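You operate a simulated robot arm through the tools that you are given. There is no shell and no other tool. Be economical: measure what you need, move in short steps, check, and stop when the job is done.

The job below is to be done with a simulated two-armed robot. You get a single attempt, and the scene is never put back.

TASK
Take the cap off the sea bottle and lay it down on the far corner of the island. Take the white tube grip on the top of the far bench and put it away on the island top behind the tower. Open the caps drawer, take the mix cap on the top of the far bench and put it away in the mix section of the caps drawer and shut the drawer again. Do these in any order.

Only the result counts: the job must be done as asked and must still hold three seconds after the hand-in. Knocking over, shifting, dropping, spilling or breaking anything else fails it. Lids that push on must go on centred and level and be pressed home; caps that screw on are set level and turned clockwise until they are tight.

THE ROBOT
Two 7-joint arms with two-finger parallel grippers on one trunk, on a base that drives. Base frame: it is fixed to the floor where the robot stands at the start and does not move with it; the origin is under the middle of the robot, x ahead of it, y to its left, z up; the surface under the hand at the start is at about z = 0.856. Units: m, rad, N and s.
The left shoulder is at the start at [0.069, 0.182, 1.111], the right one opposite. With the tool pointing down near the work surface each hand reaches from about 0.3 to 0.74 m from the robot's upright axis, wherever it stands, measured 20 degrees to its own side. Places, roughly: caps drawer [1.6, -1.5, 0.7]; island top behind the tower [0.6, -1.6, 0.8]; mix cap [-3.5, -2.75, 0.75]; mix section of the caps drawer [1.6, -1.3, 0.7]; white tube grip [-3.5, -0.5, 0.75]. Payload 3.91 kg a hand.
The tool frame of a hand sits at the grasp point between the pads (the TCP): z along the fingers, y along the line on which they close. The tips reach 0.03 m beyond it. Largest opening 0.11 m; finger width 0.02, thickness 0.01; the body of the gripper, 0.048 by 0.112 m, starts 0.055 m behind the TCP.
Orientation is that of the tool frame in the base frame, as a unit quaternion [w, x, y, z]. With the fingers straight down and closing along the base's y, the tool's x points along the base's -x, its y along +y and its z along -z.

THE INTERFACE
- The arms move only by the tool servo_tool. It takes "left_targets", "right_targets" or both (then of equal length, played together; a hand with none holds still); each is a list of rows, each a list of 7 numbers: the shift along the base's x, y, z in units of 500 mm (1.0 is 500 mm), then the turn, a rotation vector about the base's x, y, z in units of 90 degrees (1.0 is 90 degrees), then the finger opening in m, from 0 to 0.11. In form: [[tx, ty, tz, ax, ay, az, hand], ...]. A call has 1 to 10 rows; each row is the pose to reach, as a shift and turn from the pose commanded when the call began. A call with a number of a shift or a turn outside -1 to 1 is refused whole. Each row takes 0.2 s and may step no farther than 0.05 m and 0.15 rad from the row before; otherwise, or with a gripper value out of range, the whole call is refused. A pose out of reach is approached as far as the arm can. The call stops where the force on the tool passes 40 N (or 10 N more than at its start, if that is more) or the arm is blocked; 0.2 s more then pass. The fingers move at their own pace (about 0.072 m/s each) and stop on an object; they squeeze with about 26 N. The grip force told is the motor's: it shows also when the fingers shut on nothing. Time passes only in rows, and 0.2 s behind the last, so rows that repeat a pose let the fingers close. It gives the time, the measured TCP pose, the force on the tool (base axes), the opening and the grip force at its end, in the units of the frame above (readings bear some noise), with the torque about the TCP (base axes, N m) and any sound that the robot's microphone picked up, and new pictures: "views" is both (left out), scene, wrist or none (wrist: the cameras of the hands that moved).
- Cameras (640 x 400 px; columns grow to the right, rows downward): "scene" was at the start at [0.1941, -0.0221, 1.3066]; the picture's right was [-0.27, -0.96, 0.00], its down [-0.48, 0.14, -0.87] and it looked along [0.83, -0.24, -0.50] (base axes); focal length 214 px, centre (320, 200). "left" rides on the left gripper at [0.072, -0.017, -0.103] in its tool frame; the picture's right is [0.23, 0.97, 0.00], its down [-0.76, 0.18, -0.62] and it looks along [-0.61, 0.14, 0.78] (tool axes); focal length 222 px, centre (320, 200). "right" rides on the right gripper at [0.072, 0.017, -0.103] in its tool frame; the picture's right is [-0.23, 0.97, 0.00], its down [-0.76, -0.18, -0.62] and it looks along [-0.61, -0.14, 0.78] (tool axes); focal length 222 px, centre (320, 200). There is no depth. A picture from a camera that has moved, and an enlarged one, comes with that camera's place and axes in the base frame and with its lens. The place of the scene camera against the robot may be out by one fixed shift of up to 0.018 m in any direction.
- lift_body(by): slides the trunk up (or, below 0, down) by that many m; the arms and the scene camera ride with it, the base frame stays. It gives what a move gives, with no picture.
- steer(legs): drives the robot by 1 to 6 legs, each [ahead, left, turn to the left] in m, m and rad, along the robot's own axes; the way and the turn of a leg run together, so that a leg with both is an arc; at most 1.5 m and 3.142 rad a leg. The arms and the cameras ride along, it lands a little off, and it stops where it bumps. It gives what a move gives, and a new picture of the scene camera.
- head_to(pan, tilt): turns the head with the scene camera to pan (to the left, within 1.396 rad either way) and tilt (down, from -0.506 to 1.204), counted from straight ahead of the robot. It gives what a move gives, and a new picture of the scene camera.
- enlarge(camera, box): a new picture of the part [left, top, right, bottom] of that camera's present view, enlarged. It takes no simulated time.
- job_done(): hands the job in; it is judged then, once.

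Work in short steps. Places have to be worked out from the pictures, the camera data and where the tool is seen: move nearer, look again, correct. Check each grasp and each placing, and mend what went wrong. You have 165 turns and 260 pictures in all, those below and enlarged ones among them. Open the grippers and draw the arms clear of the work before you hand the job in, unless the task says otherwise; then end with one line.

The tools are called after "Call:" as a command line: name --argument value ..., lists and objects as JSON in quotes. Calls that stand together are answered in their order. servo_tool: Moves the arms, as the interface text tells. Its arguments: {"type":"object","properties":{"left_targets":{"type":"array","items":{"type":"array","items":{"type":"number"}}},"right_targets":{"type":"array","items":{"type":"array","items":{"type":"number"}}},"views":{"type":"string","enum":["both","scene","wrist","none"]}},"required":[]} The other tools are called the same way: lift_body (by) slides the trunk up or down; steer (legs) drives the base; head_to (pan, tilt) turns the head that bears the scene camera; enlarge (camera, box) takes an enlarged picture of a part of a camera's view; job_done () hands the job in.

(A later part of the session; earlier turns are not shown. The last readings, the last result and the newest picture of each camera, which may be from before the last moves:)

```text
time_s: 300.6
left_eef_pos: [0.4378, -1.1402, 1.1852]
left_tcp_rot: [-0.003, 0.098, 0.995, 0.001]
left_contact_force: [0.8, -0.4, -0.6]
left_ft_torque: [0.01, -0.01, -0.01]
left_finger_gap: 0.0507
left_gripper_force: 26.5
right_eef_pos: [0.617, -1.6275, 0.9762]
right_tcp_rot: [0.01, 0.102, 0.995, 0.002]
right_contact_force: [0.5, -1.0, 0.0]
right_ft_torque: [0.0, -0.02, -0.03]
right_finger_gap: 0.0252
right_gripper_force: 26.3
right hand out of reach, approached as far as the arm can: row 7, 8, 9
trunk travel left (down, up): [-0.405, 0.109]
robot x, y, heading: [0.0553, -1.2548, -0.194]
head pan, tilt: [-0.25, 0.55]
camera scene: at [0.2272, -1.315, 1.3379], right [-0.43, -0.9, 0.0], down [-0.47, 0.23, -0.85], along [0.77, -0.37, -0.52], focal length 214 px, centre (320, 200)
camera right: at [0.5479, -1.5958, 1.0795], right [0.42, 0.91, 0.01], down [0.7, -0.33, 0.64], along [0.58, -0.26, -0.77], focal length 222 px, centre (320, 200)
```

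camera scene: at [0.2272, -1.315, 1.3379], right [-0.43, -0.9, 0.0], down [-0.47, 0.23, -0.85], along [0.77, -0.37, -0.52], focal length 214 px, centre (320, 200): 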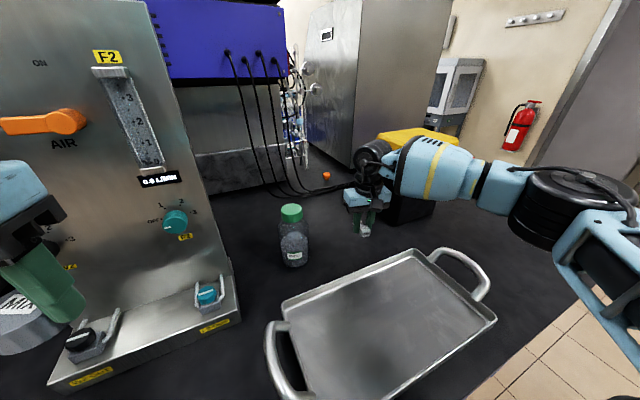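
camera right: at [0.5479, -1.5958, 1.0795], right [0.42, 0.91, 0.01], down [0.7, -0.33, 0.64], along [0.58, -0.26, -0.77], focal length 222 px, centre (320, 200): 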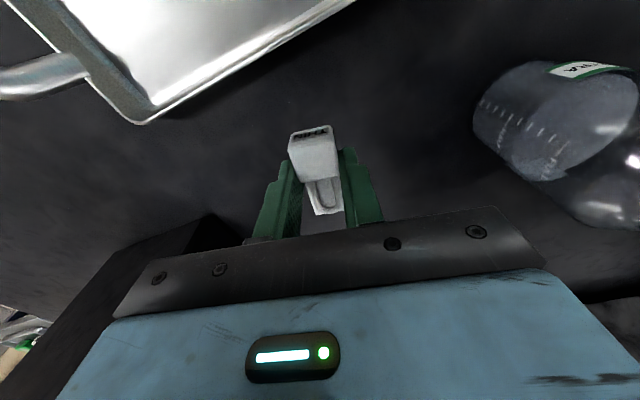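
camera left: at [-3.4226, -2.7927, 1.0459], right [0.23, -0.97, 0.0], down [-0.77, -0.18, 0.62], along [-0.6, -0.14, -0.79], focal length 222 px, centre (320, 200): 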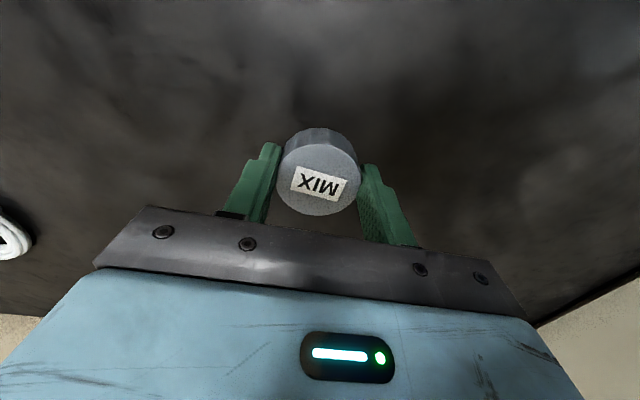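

Close to spot at (0.617,-1.628). I lower gently toward the surface while watching the box.

Call:
servo_tool --right_targets '[[0, 0, -0.04, 0, 0, 0, 0.0], [0, 0, -0.08, 0, 0, 0, 0.0], [0, 0, -0.12, 0, 0, 0, 0.0], [0, 0, -0.15, 0, 0, 0, 0.0]]' --views "both"

```text
time_s: 301.6
left_eef_pos: [0.4383, -1.141, 1.1848]
left_tcp_rot: [-0.003, 0.098, 0.995, 0.0]
left_contact_force: [-0.8, -0.4, -0.2]
left_ft_torque: [-0.02, -0.03, 0.02]
left_finger_gap: 0.0507
left_gripper_force: 25.6
right_eef_pos: [0.6156, -1.6287, 0.8996]
right_tcp_rot: [0.01, 0.102, 0.995, 0.001]
right_contact_force: [-0.1, -0.2, -0.4]
right_ft_torque: [-0.02, 0.01, -0.03]
right_finger_gap: 0.0255
right_gripper_force: 26.4
trunk travel left (down, up): [-0.405, 0.109]
robot x, y, heading: [0.0521, -1.2556, -0.196]
head pan, tilt: [-0.25, 0.55]
camera scene: at [0.2265, -1.3145, 1.338], right [-0.43, -0.9, 0.0], down [-0.47, 0.23, -0.85], along [0.77, -0.37, -0.52], focal length 214 px, centre (320, 200)
camera right: at [0.5468, -1.5966, 1.0029], right [0.42, 0.91, 0.01], down [0.7, -0.33, 0.64], along [0.58, -0.26, -0.77], focal length 222 px, centre (320, 200)
```

scene: 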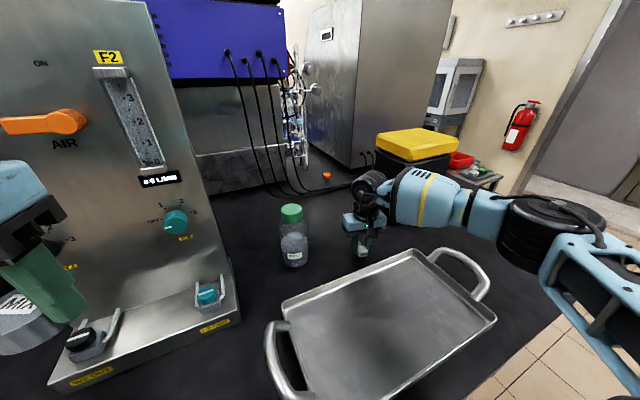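
right: 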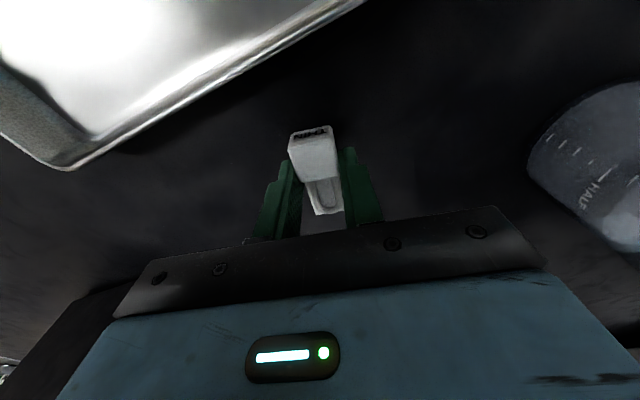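

No contact with neighbours. I lower the last centimetre to contact.

Call:
servo_tool --right_targets '[[0, 0, -0.008, 0, 0, 0, 0.0], [0, 0, -0.014, 0, 0, 0, 0.0], [0, 0, -0.02, 0, 0, 0, 0.0], [0, 0, -0.024, 0, 0, 0, 0.0]]' --views "none"

```text
time_s: 302.6
left_eef_pos: [0.4378, -1.1392, 1.1859]
left_tcp_rot: [-0.002, 0.098, 0.995, 0.0]
left_contact_force: [-0.3, 0.0, 0.2]
left_ft_torque: [-0.01, 0.01, -0.03]
left_finger_gap: 0.051
left_gripper_force: 26.0
right_eef_pos: [0.6138, -1.6273, 0.8877]
right_tcp_rot: [0.009, 0.101, 0.995, 0.001]
right_contact_force: [0.1, -0.4, -0.5]
right_ft_torque: [-0.03, 0.02, 0.01]
right_finger_gap: 0.0253
right_gripper_force: 26.0
trunk travel left (down, up): [-0.405, 0.109]
robot x, y, heading: [0.0521, -1.2573, -0.198]
head pan, tilt: [-0.25, 0.55]
```

Call:
servo_tool --right_targets '[[0, 0, -0.004, 0, 0, 0, 0.0], [0, 0, -0.008, 0, 0, 0, 0.0], [0, 0, -0.008, 0, 0, 0, 0.0]]' --views "none"

```text
time_s: 303.4
left_eef_pos: [0.4376, -1.1411, 1.1851]
left_tcp_rot: [-0.002, 0.098, 0.995, 0.0]
left_contact_force: [-0.4, -0.1, -0.4]
left_ft_torque: [0.03, 0.01, 0.0]
left_finger_gap: 0.0508
left_gripper_force: 26.0
right_eef_pos: [0.6146, -1.6274, 0.8877]
right_tcp_rot: [0.008, 0.101, 0.995, 0.002]
right_contact_force: [-0.2, 0.4, -0.7]
right_ft_torque: [-0.02, -0.02, -0.02]
right_finger_gap: 0.0252
right_gripper_force: 25.8
right hand out of reach, approached as far as the arm can: row 2, 3
trunk travel left (down, up): [-0.405, 0.109]
robot x, y, heading: [0.0538, -1.2578, -0.192]
head pan, tilt: [-0.25, 0.55]
```

Reach limit; I pull 8 mm back and lower a bit more.

Call:
servo_tool --right_targets '[[-0.02, 0.0, 0, 0, 0, 0, 0.0], [-0.024, 0.0, -0.006, 0, 0, 0, 0.0], [-0.024, 0.0, -0.01, 0, 0, 0, 0.0], [-0.024, 0.0, -0.012, 0, 0, 0, 0.0]]' --views "none"

```text
time_s: 304.4
left_eef_pos: [0.4381, -1.141, 1.1852]
left_tcp_rot: [-0.003, 0.098, 0.995, 0.0]
left_contact_force: [0.2, 0.4, -0.6]
left_ft_torque: [0.05, -0.01, 0.04]
left_finger_gap: 0.0508
left_gripper_force: 26.0
right_eef_pos: [0.6015, -1.6279, 0.8804]
right_tcp_rot: [0.009, 0.101, 0.995, 0.001]
right_contact_force: [0.2, 0.0, 0.4]
right_ft_torque: [-0.04, 0.04, -0.01]
right_finger_gap: 0.0252
right_gripper_force: 25.2
trunk travel left (down, up): [-0.405, 0.109]
robot x, y, heading: [0.0494, -1.2589, -0.194]
head pan, tilt: [-0.25, 0.55]
```

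Call:
servo_tool --right_targets '[[0, 0.0, -0.004, 0, 0, 0, 0.0], [0, 0.0, -0.008, 0, 0, 0, 0.0], [0, 0.0, -0.012, 0, 0, 0, 0.0]]' --views "wrist"

```text
time_s: 305.2
left_eef_pos: [0.4352, -1.1389, 1.1871]
left_tcp_rot: [-0.001, 0.098, 0.995, 0.0]
left_contact_force: [0.7, -0.2, -0.5]
left_ft_torque: [-0.02, -0.01, -0.05]
left_finger_gap: 0.051
left_gripper_force: 26.0
right_eef_pos: [0.601, -1.6288, 0.8807]
right_tcp_rot: [0.013, 0.102, 0.995, 0.001]
right_contact_force: [0.0, -7.1, 33.3]
right_ft_torque: [-0.65, 0.41, 0.39]
right_finger_gap: 0.0253
right_gripper_force: 25.7
trunk travel left (down, up): [-0.405, 0.109]
robot x, y, heading: [0.051, -1.2596, -0.196]
head pan, tilt: [-0.25, 0.55]
camera right: at [0.5312, -1.5963, 0.9831], right [0.42, 0.91, 0.01], down [0.69, -0.33, 0.64], along [0.59, -0.26, -0.77], focal length 222 px, centre (320, 200)
```

right: 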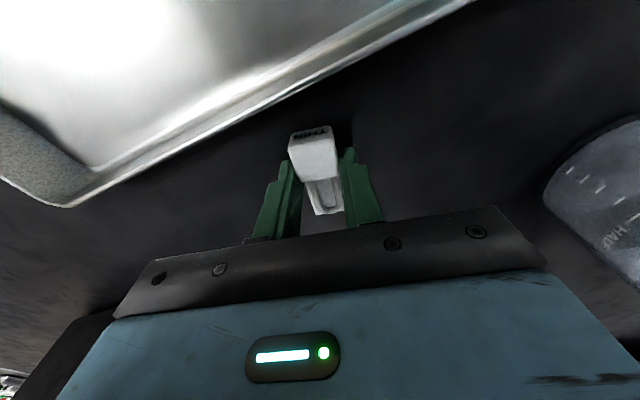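

Contact reached; tray edge is just clear. I release and raise.

Call:
servo_tool --right_targets '[[0, 0, 0.009, 0, 0, 0, 0.0], [0, 0, 0.009, 0, 0, 0, 0.05], [0, 0, 0.009, 0, 0, 0, 0.06], [0, 0, 0.009, 0, 0, 0, 0.06], [0, 0, 0.05, 0, 0, 0, 0.06], [0, 0, 0.12, 0, 0, 0, 0.06], [0, 0, 0.2, 0, 0, 0, 0.06]]' --views "both"

```text
time_s: 306.8
left_eef_pos: [0.4379, -1.1411, 1.1858]
left_tcp_rot: [-0.003, 0.098, 0.995, 0.0]
left_contact_force: [-0.8, 0.6, -1.3]
left_ft_torque: [-0.01, -0.02, 0.01]
left_finger_gap: 0.0507
left_gripper_force: 25.8
right_eef_pos: [0.6008, -1.6278, 0.9754]
right_tcp_rot: [0.008, 0.102, 0.995, 0.001]
right_contact_force: [0.5, 0.2, -0.2]
right_ft_torque: [-0.01, -0.01, 0.0]
right_finger_gap: 0.06
right_gripper_force: 0.0
trunk travel left (down, up): [-0.405, 0.109]
robot x, y, heading: [0.0556, -1.2577, -0.201]
head pan, tilt: [-0.25, 0.55]
camera scene: at [0.2261, -1.3145, 1.3381], right [-0.43, -0.9, 0.0], down [-0.47, 0.23, -0.85], along [0.77, -0.37, -0.52], focal length 214 px, centre (320, 200)
camera right: at [0.5317, -1.5965, 1.079], right [0.42, 0.91, 0.01], down [0.7, -0.33, 0.63], along [0.58, -0.26, -0.77], focal length 222 px, centre (320, 200)
```

scene: 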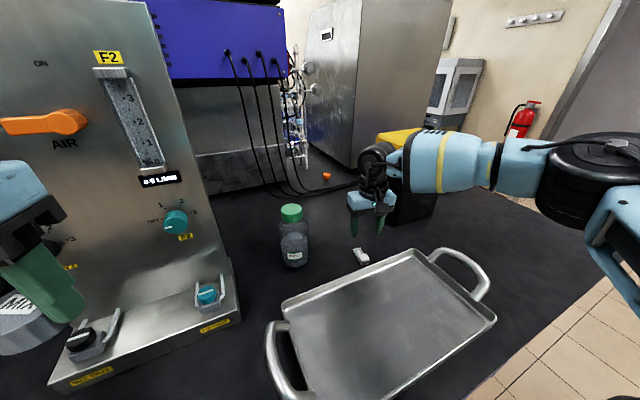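
right: 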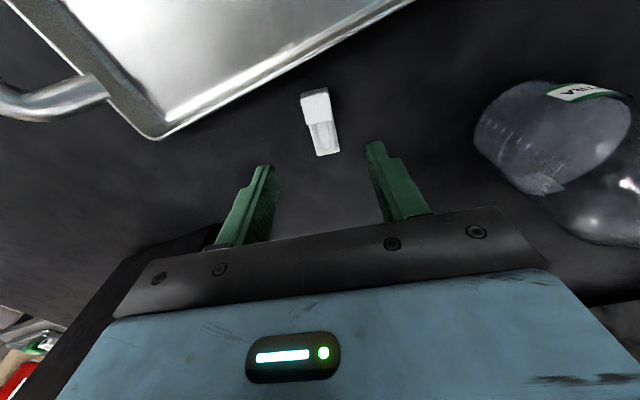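

Tube grip placed. I retract the right hand, then back away and drive along toward the left aisle (proven route).

Call:
servo_tool --right_targets '[[-0.06, 0, 0.08, 0, 0, 0, 0.06], [-0.13, 0, 0.15, 0, 0, 0, 0.06], [-0.2, 0.01, 0.21, 0, 0, 0, 0.06], [-0.27, 0.02, 0.27, 0, 0, 0, 0.06], [-0.35, 0.03, 0.32, 0, 0, 0, 0.06], [-0.42, 0.04, 0.36, 0, 0, 0, 0.06], [-0.46, 0.044, 0.37, 0, 0, 0, 0.06]]' --views "none"

Call:
head_to --pan -0.1 --tilt 0.8

Call:
steer --legs '[[-0.5, 0, 0], [-0.2, 0.15, 0.195], [0, 1.1, 0], [0, 0.9, 0]]'

```text
time_s: 308.4
left_eef_pos: [0.4382, -1.1408, 1.185]
left_tcp_rot: [-0.003, 0.098, 0.995, 0.001]
left_contact_force: [0.5, -0.2, -0.3]
left_ft_torque: [-0.01, -0.03, 0.03]
left_finger_gap: 0.0507
left_gripper_force: 25.9
right_eef_pos: [0.3692, -1.6041, 1.1615]
right_tcp_rot: [0.009, 0.101, 0.995, 0.001]
right_contact_force: [0.3, -0.4, 0.8]
right_ft_torque: [0.05, -0.01, 0.0]
right_finger_gap: 0.0601
right_gripper_force: 0.0
trunk travel left (down, up): [-0.405, 0.109]
robot x, y, heading: [0.0497, -1.2602, -0.196]
head pan, tilt: [-0.25, 0.55]
```

```text
time_s: 309.2
left_eef_pos: [0.4391, -1.14, 1.1854]
left_tcp_rot: [-0.003, 0.096, 0.995, 0.0]
left_contact_force: [-0.2, -1.0, -0.1]
left_ft_torque: [-0.01, 0.0, 0.0]
left_finger_gap: 0.0505
left_gripper_force: 26.1
right_eef_pos: [0.3713, -1.6037, 1.1615]
right_tcp_rot: [0.009, 0.101, 0.995, -0.001]
right_contact_force: [0.7, -0.4, -0.1]
right_ft_torque: [0.0, 0.02, 0.0]
right_finger_gap: 0.0601
right_gripper_force: 0.0
trunk travel left (down, up): [-0.405, 0.109]
robot x, y, heading: [0.0545, -1.2594, -0.193]
head pan, tilt: [-0.099, 0.799]
camera scene: at [0.2226, -1.2994, 1.3167], right [-0.29, -0.96, 0.0], down [-0.69, 0.21, -0.7], along [0.67, -0.2, -0.72], focal length 214 px, centre (320, 200)
```

scene: 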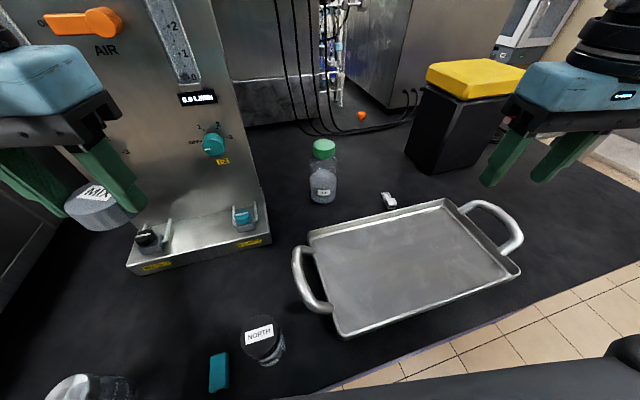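

```text
time_s: 330.3
left_eef_pos: [-0.2065, 1.1885, 1.1847]
left_tcp_rot: [-0.002, 0.015, 1.0, 0.0]
left_contact_force: [0.1, -0.2, -0.4]
left_ft_torque: [0.06, 0.0, -0.02]
left_finger_gap: 0.051
left_gripper_force: 25.9
right_eef_pos: [-0.1963, 0.7202, 1.1611]
right_tcp_rot: [0.009, 0.018, 1.0, 0.003]
right_contact_force: [0.3, -0.9, -0.2]
right_ft_torque: [0.03, -0.06, -0.01]
right_finger_gap: 0.0605
right_gripper_force: 0.0
trunk travel left (down, up): [-0.405, 0.109]
robot x, y, heading: [-0.5672, 1.0109, -0.025]
head pan, tilt: [-0.099, 0.799]
stopped in leg 4: the robot was blocked; the commanded pose is now the measured one
camera scene: at [-0.3923, 0.9988, 1.3166], right [-0.13, -0.99, 0.0], down [-0.71, 0.09, -0.7], along [0.69, -0.09, -0.72], focal length 214 px, centre (320, 200)
```

scene: 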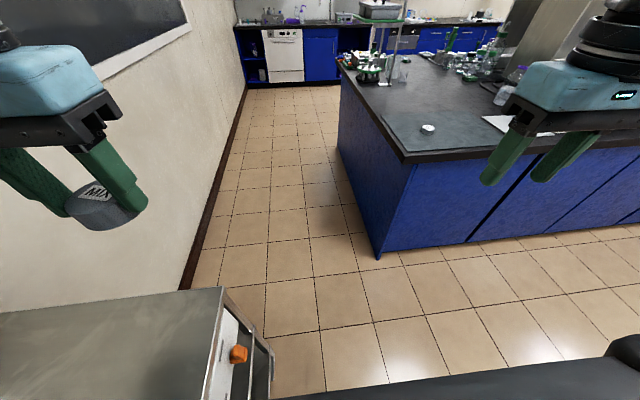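

Blocked at the cart side again, cart looks unmoved. The cap lies on the corner mat. I correct to y≈0.905 and go through.

Call:
steer --legs '[[0, -0.1, 0.025], [0.7, 0, 0]]'

```text
time_s: 335.3
left_eef_pos: [0.4944, 1.0854, 1.1855]
left_tcp_rot: [-0.003, 0.009, 1.0, 0.0]
left_contact_force: [-0.8, -0.2, -0.3]
left_ft_torque: [-0.03, 0.02, 0.01]
left_finger_gap: 0.0509
left_gripper_force: 26.3
right_eef_pos: [0.5084, 0.6175, 1.1615]
right_tcp_rot: [0.009, 0.013, 1.0, 0.002]
right_contact_force: [0.1, -0.5, -0.3]
right_ft_torque: [0.0, -0.01, -0.02]
right_finger_gap: 0.0603
right_gripper_force: 0.2
trunk travel left (down, up): [-0.405, 0.109]
robot x, y, heading: [0.1355, 0.9035, -0.023]
head pan, tilt: [-0.099, 0.799]
camera scene: at [0.31, 0.8946, 1.3166], right [-0.12, -0.99, 0.0], down [-0.71, 0.08, -0.7], along [0.69, -0.08, -0.72], focal length 214 px, centre (320, 200)
```

scene: 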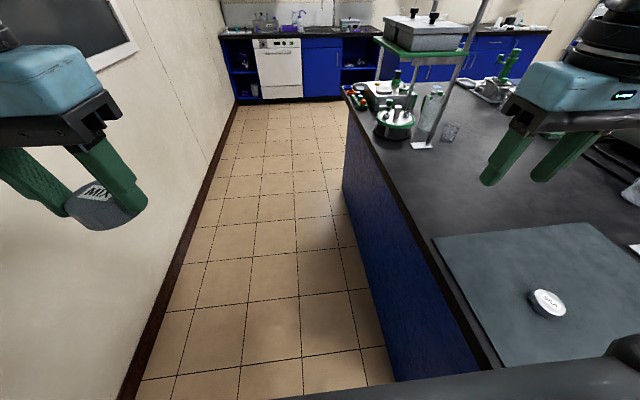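

I drive on round to the drawer side.

Call:
steer --legs '[[0.4, 0.22, 0.023], [1.2, 0, 0], [0.6, 0, 0], [0.1, -0.6, 0], [0, 0, -3.14]]'

Call:
steer --legs '[[0, 1.2, 0], [0, 0.8, 0]]'

```text
time_s: 359.7
left_eef_pos: [2.1234, 0.3941, 1.1845]
left_tcp_rot: [0.0, 1.0, -0.02, 0.003]
left_contact_force: [-0.3, 0.5, -0.1]
left_ft_torque: [-0.04, -0.01, 0.0]
left_finger_gap: 0.0507
left_gripper_force: 25.8
right_eef_pos: [2.1189, 0.8632, 1.1615]
right_tcp_rot: [0.001, 1.0, -0.023, -0.009]
right_contact_force: [-0.7, -0.5, 0.3]
right_ft_torque: [0.0, -0.03, -0.01]
right_finger_gap: 0.0602
right_gripper_force: 0.1
trunk travel left (down, up): [-0.405, 0.109]
robot x, y, heading: [2.4891, 0.5692, 3.103]
head pan, tilt: [-0.099, 0.799]
camera scene: at [2.2782, 0.5867, 1.3166], right [0.14, 0.99, 0.0], down [0.71, -0.1, -0.7], along [-0.69, 0.1, -0.72], focal length 214 px, centre (320, 200)
```

scene: 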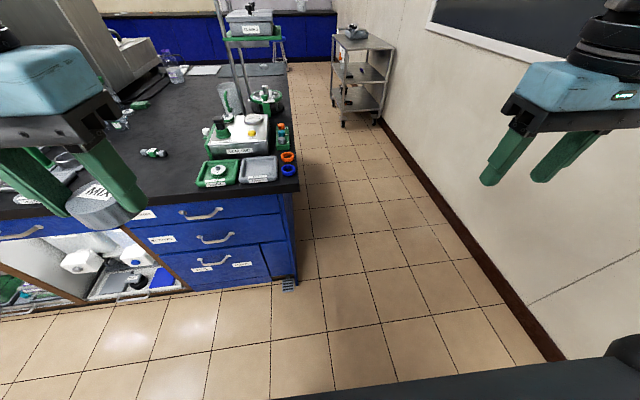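

```text
time_s: 377.9
left_eef_pos: [2.0201, -1.6444, 1.1864]
left_tcp_rot: [0.0, 1.0, -0.027, 0.003]
left_contact_force: [0.5, -0.2, -0.3]
left_ft_torque: [0.01, -0.02, 0.01]
left_finger_gap: 0.0507
left_gripper_force: 26.4
right_eef_pos: [2.023, -1.176, 1.1608]
right_tcp_rot: [0.001, 0.999, -0.032, -0.009]
right_contact_force: [0.4, -0.3, -0.4]
right_ft_torque: [-0.05, 0.02, 0.01]
right_finger_gap: 0.06
right_gripper_force: 0.0
trunk travel left (down, up): [-0.405, 0.109]
robot x, y, heading: [2.3846, -1.4731, 3.083]
head pan, tilt: [-0.099, 0.799]
camera scene: at [2.1778, -1.454, 1.3166], right [0.15, 0.99, 0.0], down [0.71, -0.11, -0.7], along [-0.69, 0.11, -0.72], focal length 214 px, centre (320, 200)
```

scene: 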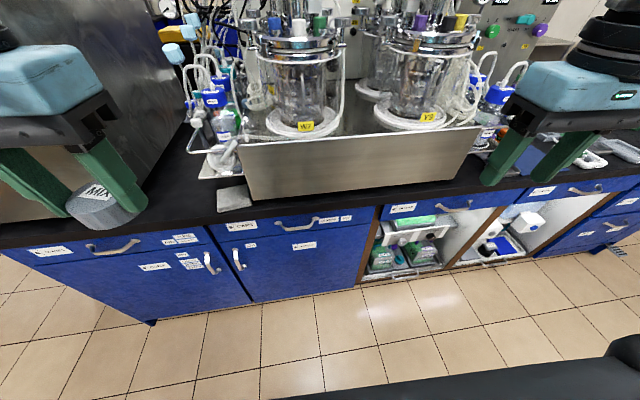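

I straighten the heading and set the robot so the handle is slightly to the right arm's side, with room to pull.

Call:
steer --legs '[[-0.1, 0.15, 0.058]]'

Call:
servo_tool --right_targets '[[0, -0.03, -0.03, 0.05, 0.05, 0.05, 0.08], [0, -0.06, -0.06, 0.1, 0.1, 0.1, 0.08], [0, -0.09, -0.09, 0.15, 0.15, 0.15, 0.08], [0, -0.12, -0.12, 0.2, 0.2, 0.2, 0.08], [0, -0.15, -0.15, 0.25, 0.25, 0.25, 0.08], [0, -0.18, -0.18, 0.3, 0.3, 0.3, 0.08], [0, -0.2, -0.21, 0.35, 0.35, 0.35, 0.08], [0, -0.2, -0.24, 0.385, 0.385, 0.385, 0.08]]' --views "both"

```text
time_s: 379.8
left_eef_pos: [2.1275, -1.8174, 1.1856]
left_tcp_rot: [0.0, 1.0, 0.0, 0.002]
left_contact_force: [0.3, 0.1, 0.1]
left_ft_torque: [0.01, 0.02, 0.0]
left_finger_gap: 0.0507
left_gripper_force: 26.1
right_eef_pos: [2.1016, -1.3497, 1.1612]
right_tcp_rot: [0.003, 1.0, -0.003, -0.009]
right_contact_force: [0.2, 0.1, 0.4]
right_ft_torque: [-0.01, -0.02, 0.0]
right_finger_gap: 0.06
right_gripper_force: 0.1
trunk travel left (down, up): [-0.405, 0.109]
robot x, y, heading: [2.4837, -1.6274, -3.143]
head pan, tilt: [-0.099, 0.799]
camera scene: at [2.2735, -1.617, 1.3166], right [0.1, 1.0, 0.0], down [0.71, -0.07, -0.7], along [-0.69, 0.07, -0.72], focal length 214 px, centre (320, 200)
```

scene: 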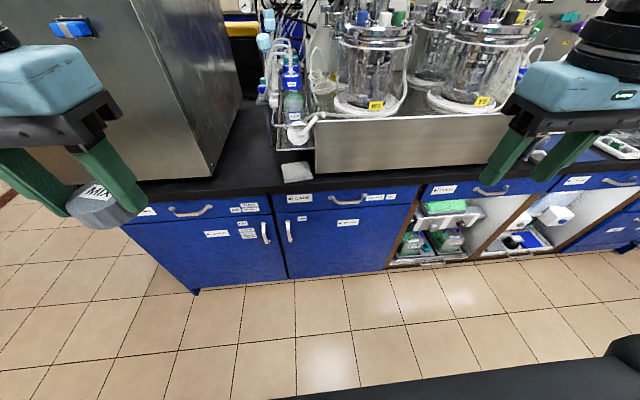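

```text
time_s: 381.6
left_eef_pos: [2.1263, -1.8172, 1.1848]
left_tcp_rot: [0.0, 1.0, 0.0, 0.002]
left_contact_force: [-0.3, 0.3, -0.4]
left_ft_torque: [0.02, 0.03, 0.0]
left_finger_gap: 0.0506
left_gripper_force: 26.0
right_eef_pos: [2.0748, -1.4504, 1.0529]
right_tcp_rot: [-0.284, 0.865, 0.288, -0.298]
right_contact_force: [-0.7, -0.6, -0.1]
right_ft_torque: [0.02, 0.01, -0.01]
right_finger_gap: 0.0799
right_gripper_force: 0.1
right hand out of reach, approached as far as the arm can: row 7, 8
trunk travel left (down, up): [-0.405, 0.109]
robot x, y, heading: [2.4806, -1.6292, -3.14]
head pan, tilt: [-0.099, 0.799]
camera scene: at [2.2735, -1.6163, 1.3167], right [0.1, 1.0, 0.0], down [0.71, -0.07, -0.7], along [-0.69, 0.07, -0.72], focal length 214 px, centre (320, 200)
camera right: at [2.1993, -1.4457, 1.0856], right [0.17, -0.81, -0.57], down [-0.14, -0.59, 0.8], along [-0.98, -0.06, -0.21], focal length 222 px, centre (320, 200)
```

scene: 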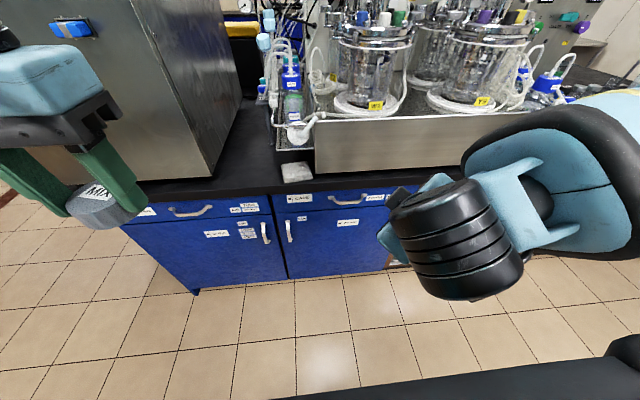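
right: 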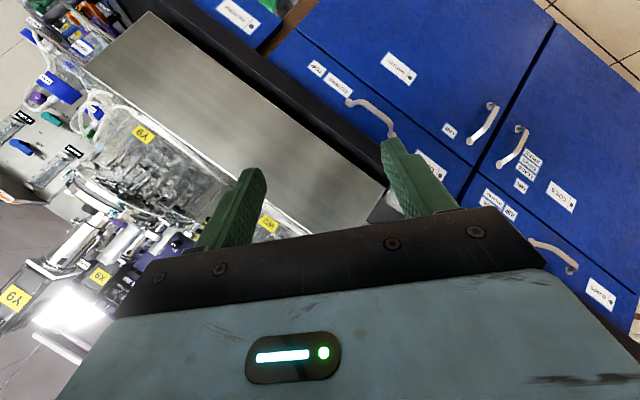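

The rotation works. I finish it while moving forward and down toward handle height.

Call:
servo_tool --right_targets '[[-0.03, -0.005, -0.04, 0.05, 0.05, 0.05, 0.08], [-0.06, -0.01, -0.08, 0.1, 0.1, 0.1, 0.08], [-0.09, -0.015, -0.12, 0.15, 0.15, 0.15, 0.08], [-0.12, -0.02, -0.18, 0.2, 0.2, 0.2, 0.08], [-0.15, -0.025, -0.24, 0.25, 0.25, 0.25, 0.08], [-0.17, -0.03, -0.3, 0.3, 0.3, 0.3, 0.08], [-0.19, -0.035, -0.36, 0.35, 0.35, 0.35, 0.08], [-0.2, -0.04, -0.42, 0.385, 0.385, 0.385, 0.08]]' --views "both"

```text
time_s: 383.4
left_eef_pos: [2.1255, -1.8171, 1.1848]
left_tcp_rot: [0.0, 1.0, 0.0, 0.003]
left_contact_force: [0.3, -0.1, -0.4]
left_ft_torque: [0.01, 0.01, 0.0]
left_finger_gap: 0.0508
left_gripper_force: 26.5
right_eef_pos: [1.9864, -1.4475, 1.0657]
right_tcp_rot: [-0.457, 0.594, 0.485, -0.45]
right_contact_force: [-0.4, -0.7, 0.3]
right_ft_torque: [-0.03, -0.02, -0.01]
right_finger_gap: 0.0798
right_gripper_force: 0.0
right hand out of reach, approached as far as the arm can: row 2, 4, 5, 6, 7, 8
trunk travel left (down, up): [-0.405, 0.109]
robot x, y, heading: [2.4805, -1.6263, -3.139]
head pan, tilt: [-0.099, 0.799]
camera scene: at [2.2732, -1.6169, 1.3166], right [0.1, 1.0, 0.0], down [0.71, -0.07, -0.7], along [-0.69, 0.07, -0.72], focal length 214 px, centre (320, 200)
camera right: at [2.099, -1.3891, 1.0633], right [0.14, -0.33, -0.93], down [0.48, -0.8, 0.36], along [-0.86, -0.5, 0.05], focal length 222 px, centre (320, 200)
```

scene: 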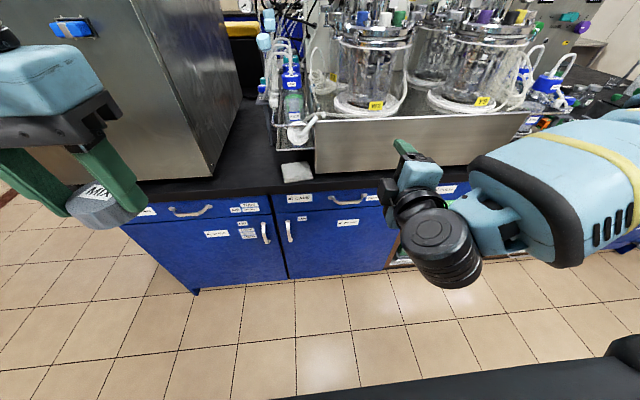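
right: 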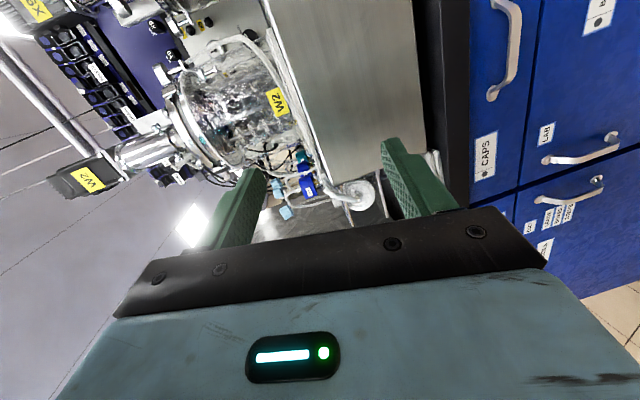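

The arm cannot go lower in this posture; I back up 0.15 m and lower the trunk so the hand comes to handle height.

Call:
steer --legs '[[-0.15, 0, 0]]'

Call:
lift_body --by -0.27

Call:
head_to --pan -0.2 --tilt 0.4

```text
time_s: 384.8
left_eef_pos: [2.2732, -1.8161, 1.1845]
left_tcp_rot: [0.0, 1.0, 0.002, 0.002]
left_contact_force: [0.2, 0.2, 0.1]
left_ft_torque: [0.02, 0.01, 0.02]
left_finger_gap: 0.051
left_gripper_force: 26.3
right_eef_pos: [2.1313, -1.4494, 1.066]
right_tcp_rot: [-0.455, 0.594, 0.487, -0.45]
right_contact_force: [0.1, 0.3, 0.7]
right_ft_torque: [-0.02, 0.02, 0.02]
right_finger_gap: 0.0801
right_gripper_force: 0.0
trunk travel left (down, up): [-0.405, 0.109]
robot x, y, heading: [2.6252, -1.628, -3.14]
head pan, tilt: [-0.099, 0.799]
camera scene: at [2.4189, -1.617, 1.3167], right [0.1, 1.0, 0.0], down [0.71, -0.07, -0.7], along [-0.69, 0.07, -0.72], focal length 214 px, centre (320, 200)
```

scene: 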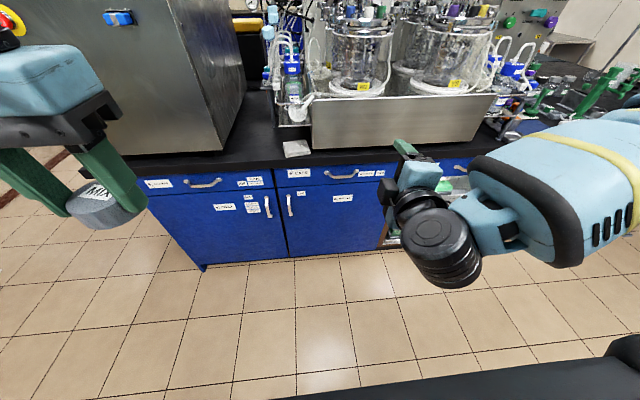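

```text
time_s: 387.5
left_eef_pos: [2.2729, -1.8174, 0.9147]
left_tcp_rot: [0.0, 1.0, 0.001, 0.003]
left_contact_force: [0.4, -0.2, -0.1]
left_ft_torque: [0.0, 0.03, 0.01]
left_finger_gap: 0.051
left_gripper_force: 26.2
right_eef_pos: [2.1065, -1.4497, 0.7142]
right_tcp_rot: [-0.408, 0.636, 0.526, -0.391]
right_contact_force: [0.0, 0.4, -0.5]
right_ft_torque: [0.0, 0.0, 0.01]
right_finger_gap: 0.0801
right_gripper_force: 0.0
trunk travel left (down, up): [-0.135, 0.379]
robot x, y, heading: [2.6311, -1.6267, -3.141]
head pan, tilt: [-0.099, 0.799]
```

```text
time_s: 388.4
left_eef_pos: [2.2725, -1.8175, 0.9142]
left_tcp_rot: [0.0, 1.0, 0.002, 0.003]
left_contact_force: [-0.3, -0.6, -1.3]
left_ft_torque: [0.0, -0.02, -0.02]
left_finger_gap: 0.0507
left_gripper_force: 26.0
right_eef_pos: [2.1062, -1.4491, 0.716]
right_tcp_rot: [-0.409, 0.635, 0.526, -0.39]
right_contact_force: [0.4, -0.5, -0.8]
right_ft_torque: [-0.03, -0.02, -0.03]
right_finger_gap: 0.0797
right_gripper_force: 0.0
trunk travel left (down, up): [-0.135, 0.379]
robot x, y, heading: [2.6289, -1.6265, -3.137]
head pan, tilt: [-0.201, 0.4]
camera scene: at [2.3167, -1.607, 1.0596], right [0.2, 0.98, 0.0], down [0.38, -0.08, -0.92], along [-0.9, 0.18, -0.39], focal length 214 px, centre (320, 200)
```

scene: 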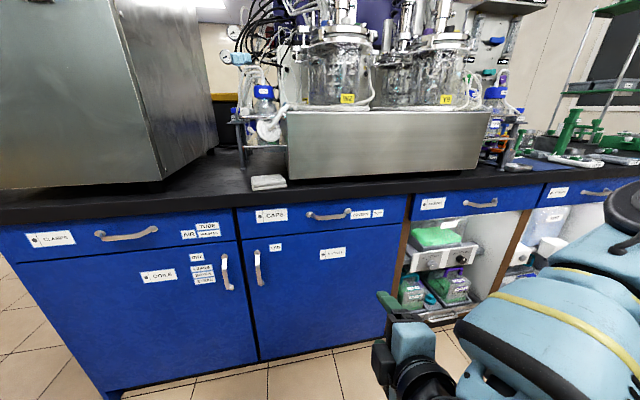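

Handle estimate: (1.765,-1.467,0.77). I level the hand and approach to x≈1.85 for a wrist look.

Call:
servo_tool --right_targets '[[-0.08, -0.006, 0.02, 0.012, 0.05, 0.018, 0.06], [-0.16, -0.012, 0.04, 0.024, 0.1, 0.035, 0.06], [-0.24, -0.018, 0.06, 0.036, 0.15, 0.052, 0.06], [-0.32, -0.024, 0.08, 0.048, 0.2, 0.07, 0.06], [-0.4, -0.03, 0.1, 0.057, 0.232, 0.082, 0.06], [-0.48, -0.036, 0.11, 0.057, 0.232, 0.082, 0.06], [-0.51, -0.036, 0.11, 0.057, 0.232, 0.082, 0.06]]' --views "both"

```text
time_s: 390.0
left_eef_pos: [2.2729, -1.8175, 0.9141]
left_tcp_rot: [0.0, 1.0, 0.002, 0.003]
left_contact_force: [0.6, -1.1, -0.3]
left_ft_torque: [0.01, 0.02, -0.01]
left_finger_gap: 0.0507
left_gripper_force: 25.7
right_eef_pos: [1.9516, -1.4229, 0.8751]
right_tcp_rot: [-0.493, 0.544, 0.496, -0.464]
right_contact_force: [-0.4, 0.0, 0.0]
right_ft_torque: [0.01, 0.01, 0.01]
right_finger_gap: 0.0601
right_gripper_force: 0.0
right hand out of reach, approached as far as the arm can: row 1, 2, 3, 4, 5, 6, 7
trunk travel left (down, up): [-0.135, 0.379]
robot x, y, heading: [2.6265, -1.6245, -3.138]
head pan, tilt: [-0.201, 0.4]
camera scene: at [2.3174, -1.6066, 1.0599], right [0.2, 0.98, 0.0], down [0.38, -0.08, -0.92], along [-0.9, 0.18, -0.39], focal length 214 px, centre (320, 200)
camera right: at [2.0611, -1.3589, 0.8666], right [0.06, -0.25, -0.97], down [0.55, -0.8, 0.24], along [-0.84, -0.54, 0.09], focal length 222 px, centre (320, 200)
```

scene: 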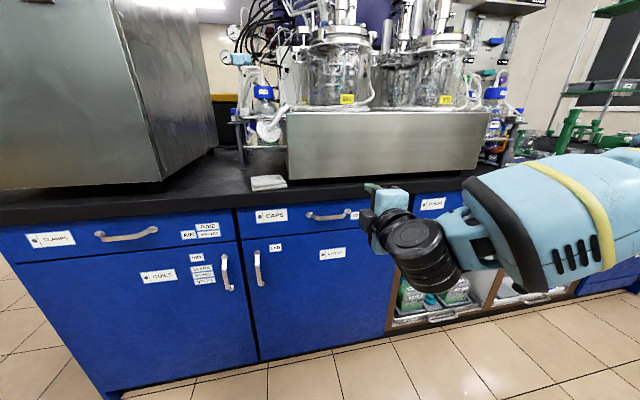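
right: 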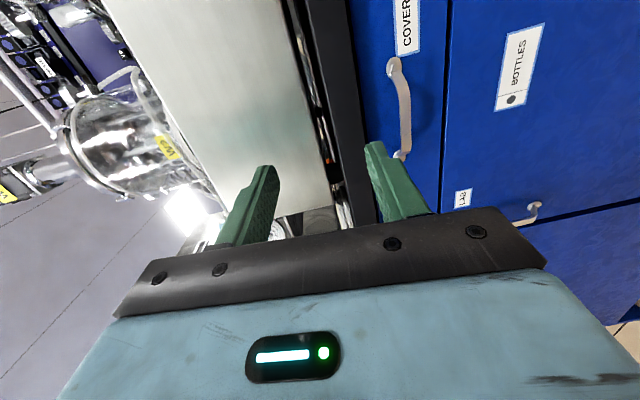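

The level hand rests near shoulder height, so I lower the trunk a further 0.11 m.

Call:
lift_body --by -0.11

Call:
servo_tool --right_targets '[[0, 0, 0, 0.0, 0.0, 0.0, 0.06]]' --views "both"

```text
time_s: 391.1
left_eef_pos: [2.2671, -1.8182, 0.8209]
left_tcp_rot: [0.003, 1.0, 0.009, 0.007]
left_contact_force: [-9.1, 2.4, -4.1]
left_ft_torque: [-0.47, -0.86, 0.5]
left_finger_gap: 0.0507
left_gripper_force: 25.9
right_eef_pos: [1.9462, -1.4245, 0.771]
right_tcp_rot: [-0.492, 0.545, 0.497, -0.463]
right_contact_force: [0.0, 0.0, 0.4]
right_ft_torque: [0.01, 0.01, 0.02]
right_finger_gap: 0.0601
right_gripper_force: 0.0
trunk travel left (down, up): [-0.042, 0.472]
robot x, y, heading: [2.6301, -1.6266, -3.139]
head pan, tilt: [-0.201, 0.4]
stopped: the force on the tool passed its limit at 47 N (the readings are from after the stop); the commanded pose is now the measured one
```

```text
time_s: 391.5
left_eef_pos: [2.2681, -1.8187, 0.82]
left_tcp_rot: [0.003, 1.0, 0.008, 0.007]
left_contact_force: [-13.5, -1.2, -6.7]
left_ft_torque: [-0.25, -1.08, 0.6]
left_finger_gap: 0.0507
left_gripper_force: 25.7
right_eef_pos: [1.9459, -1.4263, 0.7725]
right_tcp_rot: [-0.492, 0.546, 0.496, -0.463]
right_contact_force: [0.6, -1.1, 0.5]
right_ft_torque: [-0.04, -0.02, 0.02]
right_finger_gap: 0.0597
right_gripper_force: 0.1
trunk travel left (down, up): [-0.042, 0.472]
robot x, y, heading: [2.6279, -1.6265, -3.137]
head pan, tilt: [-0.201, 0.4]
camera scene: at [2.2806, -1.6096, 0.9555], right [0.17, 0.99, 0.0], down [0.38, -0.07, -0.92], along [-0.91, 0.16, -0.39], focal length 214 px, centre (320, 200)
camera right: at [2.0565, -1.3616, 0.7644], right [0.07, -0.25, -0.97], down [0.54, -0.8, 0.24], along [-0.84, -0.54, 0.08], focal length 222 px, centre (320, 200)
```

scene: 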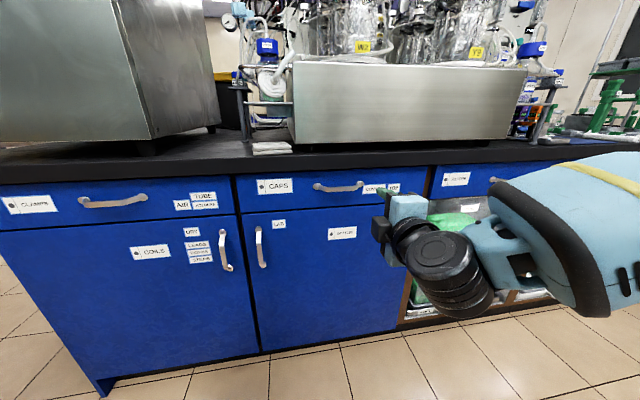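
right: 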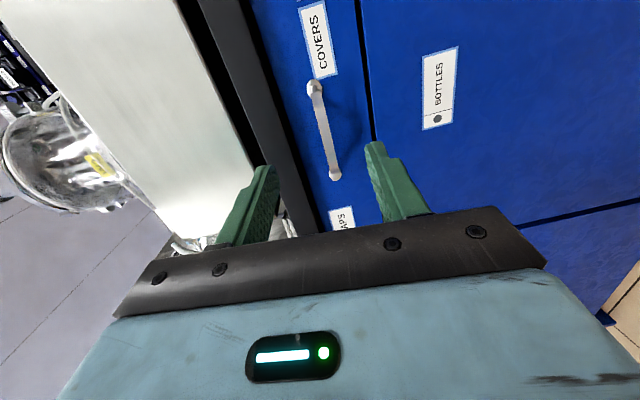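

The left hand touched the robot's own trunk/head; I move it outwards. The right hand is level at handle height (handle z≈0.762); I approach.

Call:
servo_tool --left_targets '[[-0.04, -0.03, 0.01, 0, 0, 0, 0.0], [-0.08, -0.06, 0.02, 0, 0, 0, 0.0], [-0.12, -0.08, 0.03, 0, 0, 0, 0.0], [-0.16, -0.1, 0.04, 0, 0, 0, 0.0], [-0.16, -0.1, 0.04, 0, 0, 0, 0.0]]' --right_targets '[[-0.06, -0.015, -0.005, 0, 0, 0, 0.06], [-0.12, -0.03, -0.01, 0, 0, 0, 0.06], [-0.18, -0.045, -0.016, 0, 0, 0, 0.06], [-0.24, -0.06, -0.016, 0, 0, 0, 0.06], [-0.24, -0.06, -0.016, 0, 0, 0, 0.06]]' --views "both"

```text
time_s: 392.7
left_eef_pos: [2.1864, -1.8681, 0.8413]
left_tcp_rot: [0.002, 1.0, 0.008, 0.006]
left_contact_force: [-0.2, 0.1, 0.7]
left_ft_torque: [-0.02, 0.04, 0.0]
left_finger_gap: 0.0511
left_gripper_force: 26.0
right_eef_pos: [1.8368, -1.4436, 0.7821]
right_tcp_rot: [-0.488, 0.549, 0.499, -0.46]
right_contact_force: [-0.1, -0.5, 0.3]
right_ft_torque: [-0.01, 0.04, 0.0]
right_finger_gap: 0.06
right_gripper_force: 0.0
right hand out of reach, approached as far as the arm can: row 2, 3, 4, 5
trunk travel left (down, up): [-0.042, 0.472]
robot x, y, heading: [2.6257, -1.6241, -3.138]
head pan, tilt: [-0.201, 0.4]
camera scene: at [2.2809, -1.6071, 0.9555], right [0.2, 0.98, 0.0], down [0.38, -0.08, -0.92], along [-0.9, 0.18, -0.39], focal length 214 px, centre (320, 200)
camera right: at [1.9456, -1.3791, 0.7757], right [0.08, -0.25, -0.97], down [0.54, -0.8, 0.25], along [-0.84, -0.54, 0.07], focal length 222 px, centre (320, 200)
camera left: at [2.2578, -1.8502, 0.9444], right [0.24, -0.97, 0.01], down [-0.77, -0.19, 0.61], along [-0.59, -0.15, -0.79], focal length 222 px, centre (320, 200)
```

scene: 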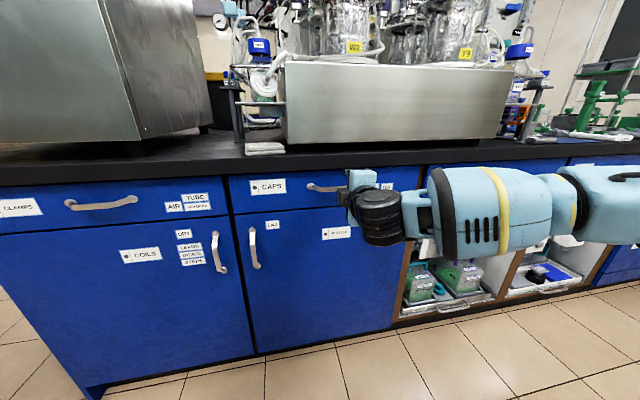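
right: 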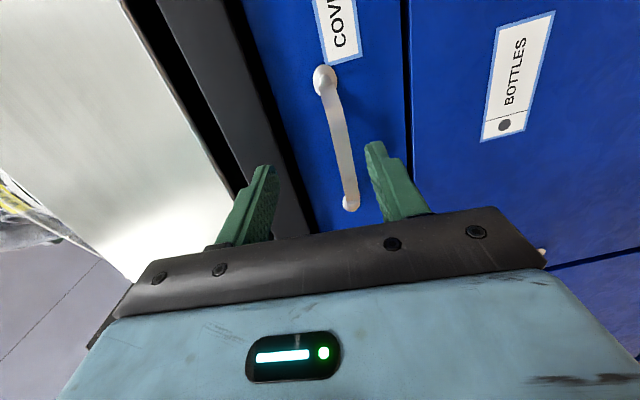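
left: 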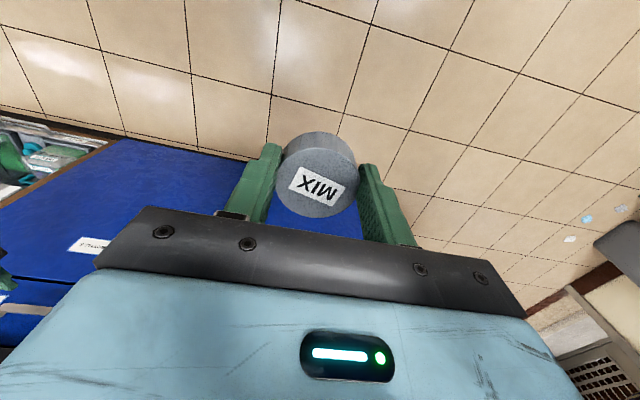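

The hand is 2 cm high. I lower the trunk 0.022 m and drive forward 0.06 m to bring the bar between the fingers.

Call:
lift_body --by -0.022

Call:
steer --legs '[[0.055, 0, 0]]'

Call:
servo_tool --right_targets '[[0, 0, 0, 0, 0, 0, 0.06]]' --views "wrist"

```text
time_s: 393.4
left_eef_pos: [2.1894, -1.8691, 0.8197]
left_tcp_rot: [0.002, 1.0, 0.008, 0.005]
left_contact_force: [0.0, 0.5, 0.0]
left_ft_torque: [0.01, 0.0, 0.01]
left_finger_gap: 0.0506
left_gripper_force: 26.0
right_eef_pos: [1.8309, -1.4442, 0.761]
right_tcp_rot: [-0.487, 0.55, 0.501, -0.458]
right_contact_force: [0.1, -0.3, 0.5]
right_ft_torque: [0.03, 0.01, 0.0]
right_finger_gap: 0.0598
right_gripper_force: 0.1
trunk travel left (down, up): [-0.02, 0.494]
robot x, y, heading: [2.6274, -1.6261, -3.138]
head pan, tilt: [-0.201, 0.4]
```

```text
time_s: 394.5
left_eef_pos: [2.1322, -1.8686, 0.8188]
left_tcp_rot: [0.001, 1.0, 0.008, 0.006]
left_contact_force: [-0.2, -0.5, -0.7]
left_ft_torque: [-0.01, -0.01, -0.02]
left_finger_gap: 0.0507
left_gripper_force: 26.4
right_eef_pos: [1.7776, -1.4428, 0.7618]
right_tcp_rot: [-0.488, 0.55, 0.5, -0.457]
right_contact_force: [0.2, -0.6, -0.9]
right_ft_torque: [0.01, -0.02, 0.03]
right_finger_gap: 0.0598
right_gripper_force: 0.1
trunk travel left (down, up): [-0.02, 0.494]
robot x, y, heading: [2.5724, -1.6267, -3.135]
head pan, tilt: [-0.201, 0.4]
stopped in leg 1: the force on the tool passed its limit at 50 N (the readings are from after the stop); the commanded pose is now the measured one
camera scene: at [2.2202, -1.607, 0.9378], right [0.2, 0.98, 0.0], down [0.38, -0.08, -0.92], along [-0.9, 0.18, -0.39], focal length 214 px, centre (320, 200)
```

scene: 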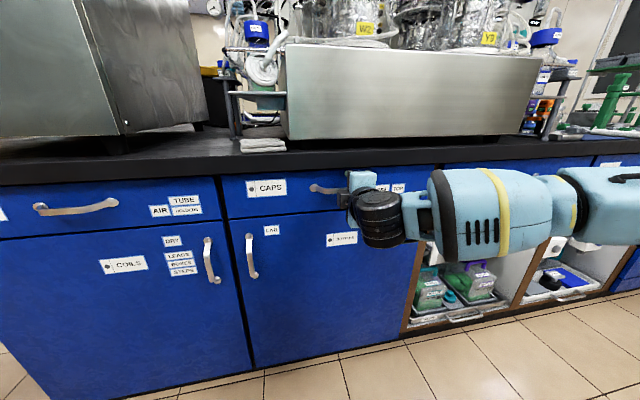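

```text
time_s: 394.9
left_eef_pos: [2.1329, -1.8681, 0.8175]
left_tcp_rot: [0.002, 1.0, 0.008, 0.006]
left_contact_force: [0.3, 0.2, -0.4]
left_ft_torque: [-0.03, -0.01, -0.01]
left_finger_gap: 0.0506
left_gripper_force: 26.0
right_eef_pos: [1.7763, -1.4424, 0.7619]
right_tcp_rot: [-0.488, 0.55, 0.501, -0.457]
right_contact_force: [-0.3, 0.2, 0.7]
right_ft_torque: [0.01, 0.01, 0.02]
right_finger_gap: 0.0599
right_gripper_force: 0.0
trunk travel left (down, up): [-0.02, 0.494]
robot x, y, heading: [2.5734, -1.6248, -3.136]
head pan, tilt: [-0.201, 0.4]
camera right: at [1.887, -1.3791, 0.7554], right [0.08, -0.25, -0.96], down [0.54, -0.8, 0.25], along [-0.84, -0.54, 0.07], focal length 222 px, centre (320, 200)
```

right: 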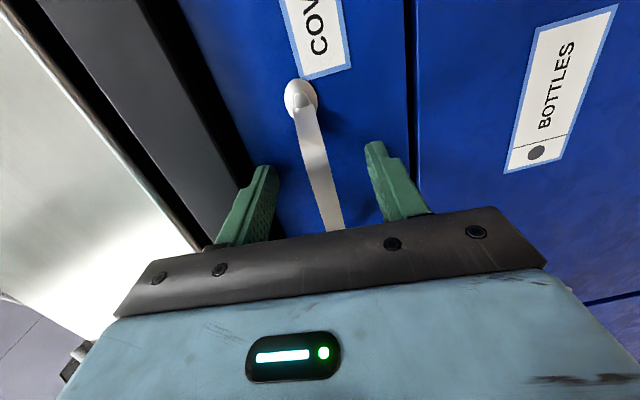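

The fingertips touched the drawer face with the bar between the fingers. I close on it.

Call:
servo_tool --right_targets '[[0.004, 0, 0, 0, 0, 0, 0.04], [0.004, 0, 0, 0, 0, 0, 0.0], [0.004, 0, 0, 0, 0, 0, 0.0], [0.004, 0, 0, 0, 0, 0, 0.0]]' --views "wrist"

```text
time_s: 395.9
left_eef_pos: [2.1324, -1.8685, 0.8197]
left_tcp_rot: [0.002, 1.0, 0.008, 0.006]
left_contact_force: [0.2, 0.6, -0.9]
left_ft_torque: [-0.03, -0.01, -0.02]
left_finger_gap: 0.0509
left_gripper_force: 25.6
right_eef_pos: [1.7789, -1.4437, 0.7592]
right_tcp_rot: [-0.487, 0.55, 0.501, -0.457]
right_contact_force: [5.2, 0.7, -6.8]
right_ft_torque: [0.99, -0.03, -0.13]
right_finger_gap: 0.0098
right_gripper_force: 45.5
trunk travel left (down, up): [-0.02, 0.494]
robot x, y, heading: [2.5736, -1.6253, -3.138]
head pan, tilt: [-0.201, 0.4]
camera right: at [1.8889, -1.3793, 0.7542], right [0.09, -0.25, -0.96], down [0.54, -0.8, 0.25], along [-0.84, -0.54, 0.06], focal length 222 px, centre (320, 200)
```

right: 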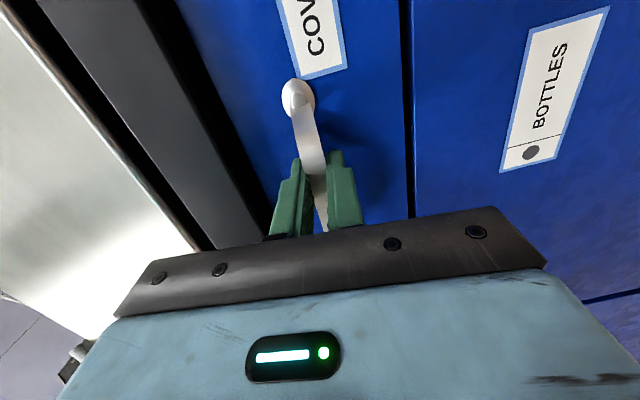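

Bar gripped. I pull the drawer by driving backward 0.25 m.

Call:
steer --legs '[[-0.25, 0, 0]]'

```text
time_s: 397.7
left_eef_pos: [2.3841, -1.8675, 0.8186]
left_tcp_rot: [0.002, 1.0, 0.006, 0.007]
left_contact_force: [0.5, 0.3, -1.1]
left_ft_torque: [0.01, -0.01, 0.0]
left_finger_gap: 0.0509
left_gripper_force: 26.4
right_eef_pos: [2.032, -1.4423, 0.7586]
right_tcp_rot: [-0.488, 0.55, 0.501, -0.457]
right_contact_force: [-1.0, -12.8, -12.1]
right_ft_torque: [0.86, -0.09, 0.49]
right_finger_gap: 0.01
right_gripper_force: 45.0
trunk travel left (down, up): [-0.02, 0.494]
robot x, y, heading: [2.8246, -1.6276, -3.139]
head pan, tilt: [-0.201, 0.4]
camera scene: at [2.473, -1.6067, 0.9374], right [0.2, 0.98, 0.0], down [0.38, -0.08, -0.92], along [-0.9, 0.18, -0.39], focal length 214 px, centre (320, 200)
```

scene: 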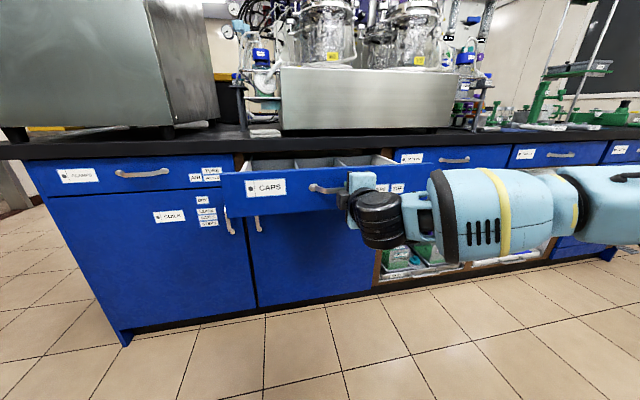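

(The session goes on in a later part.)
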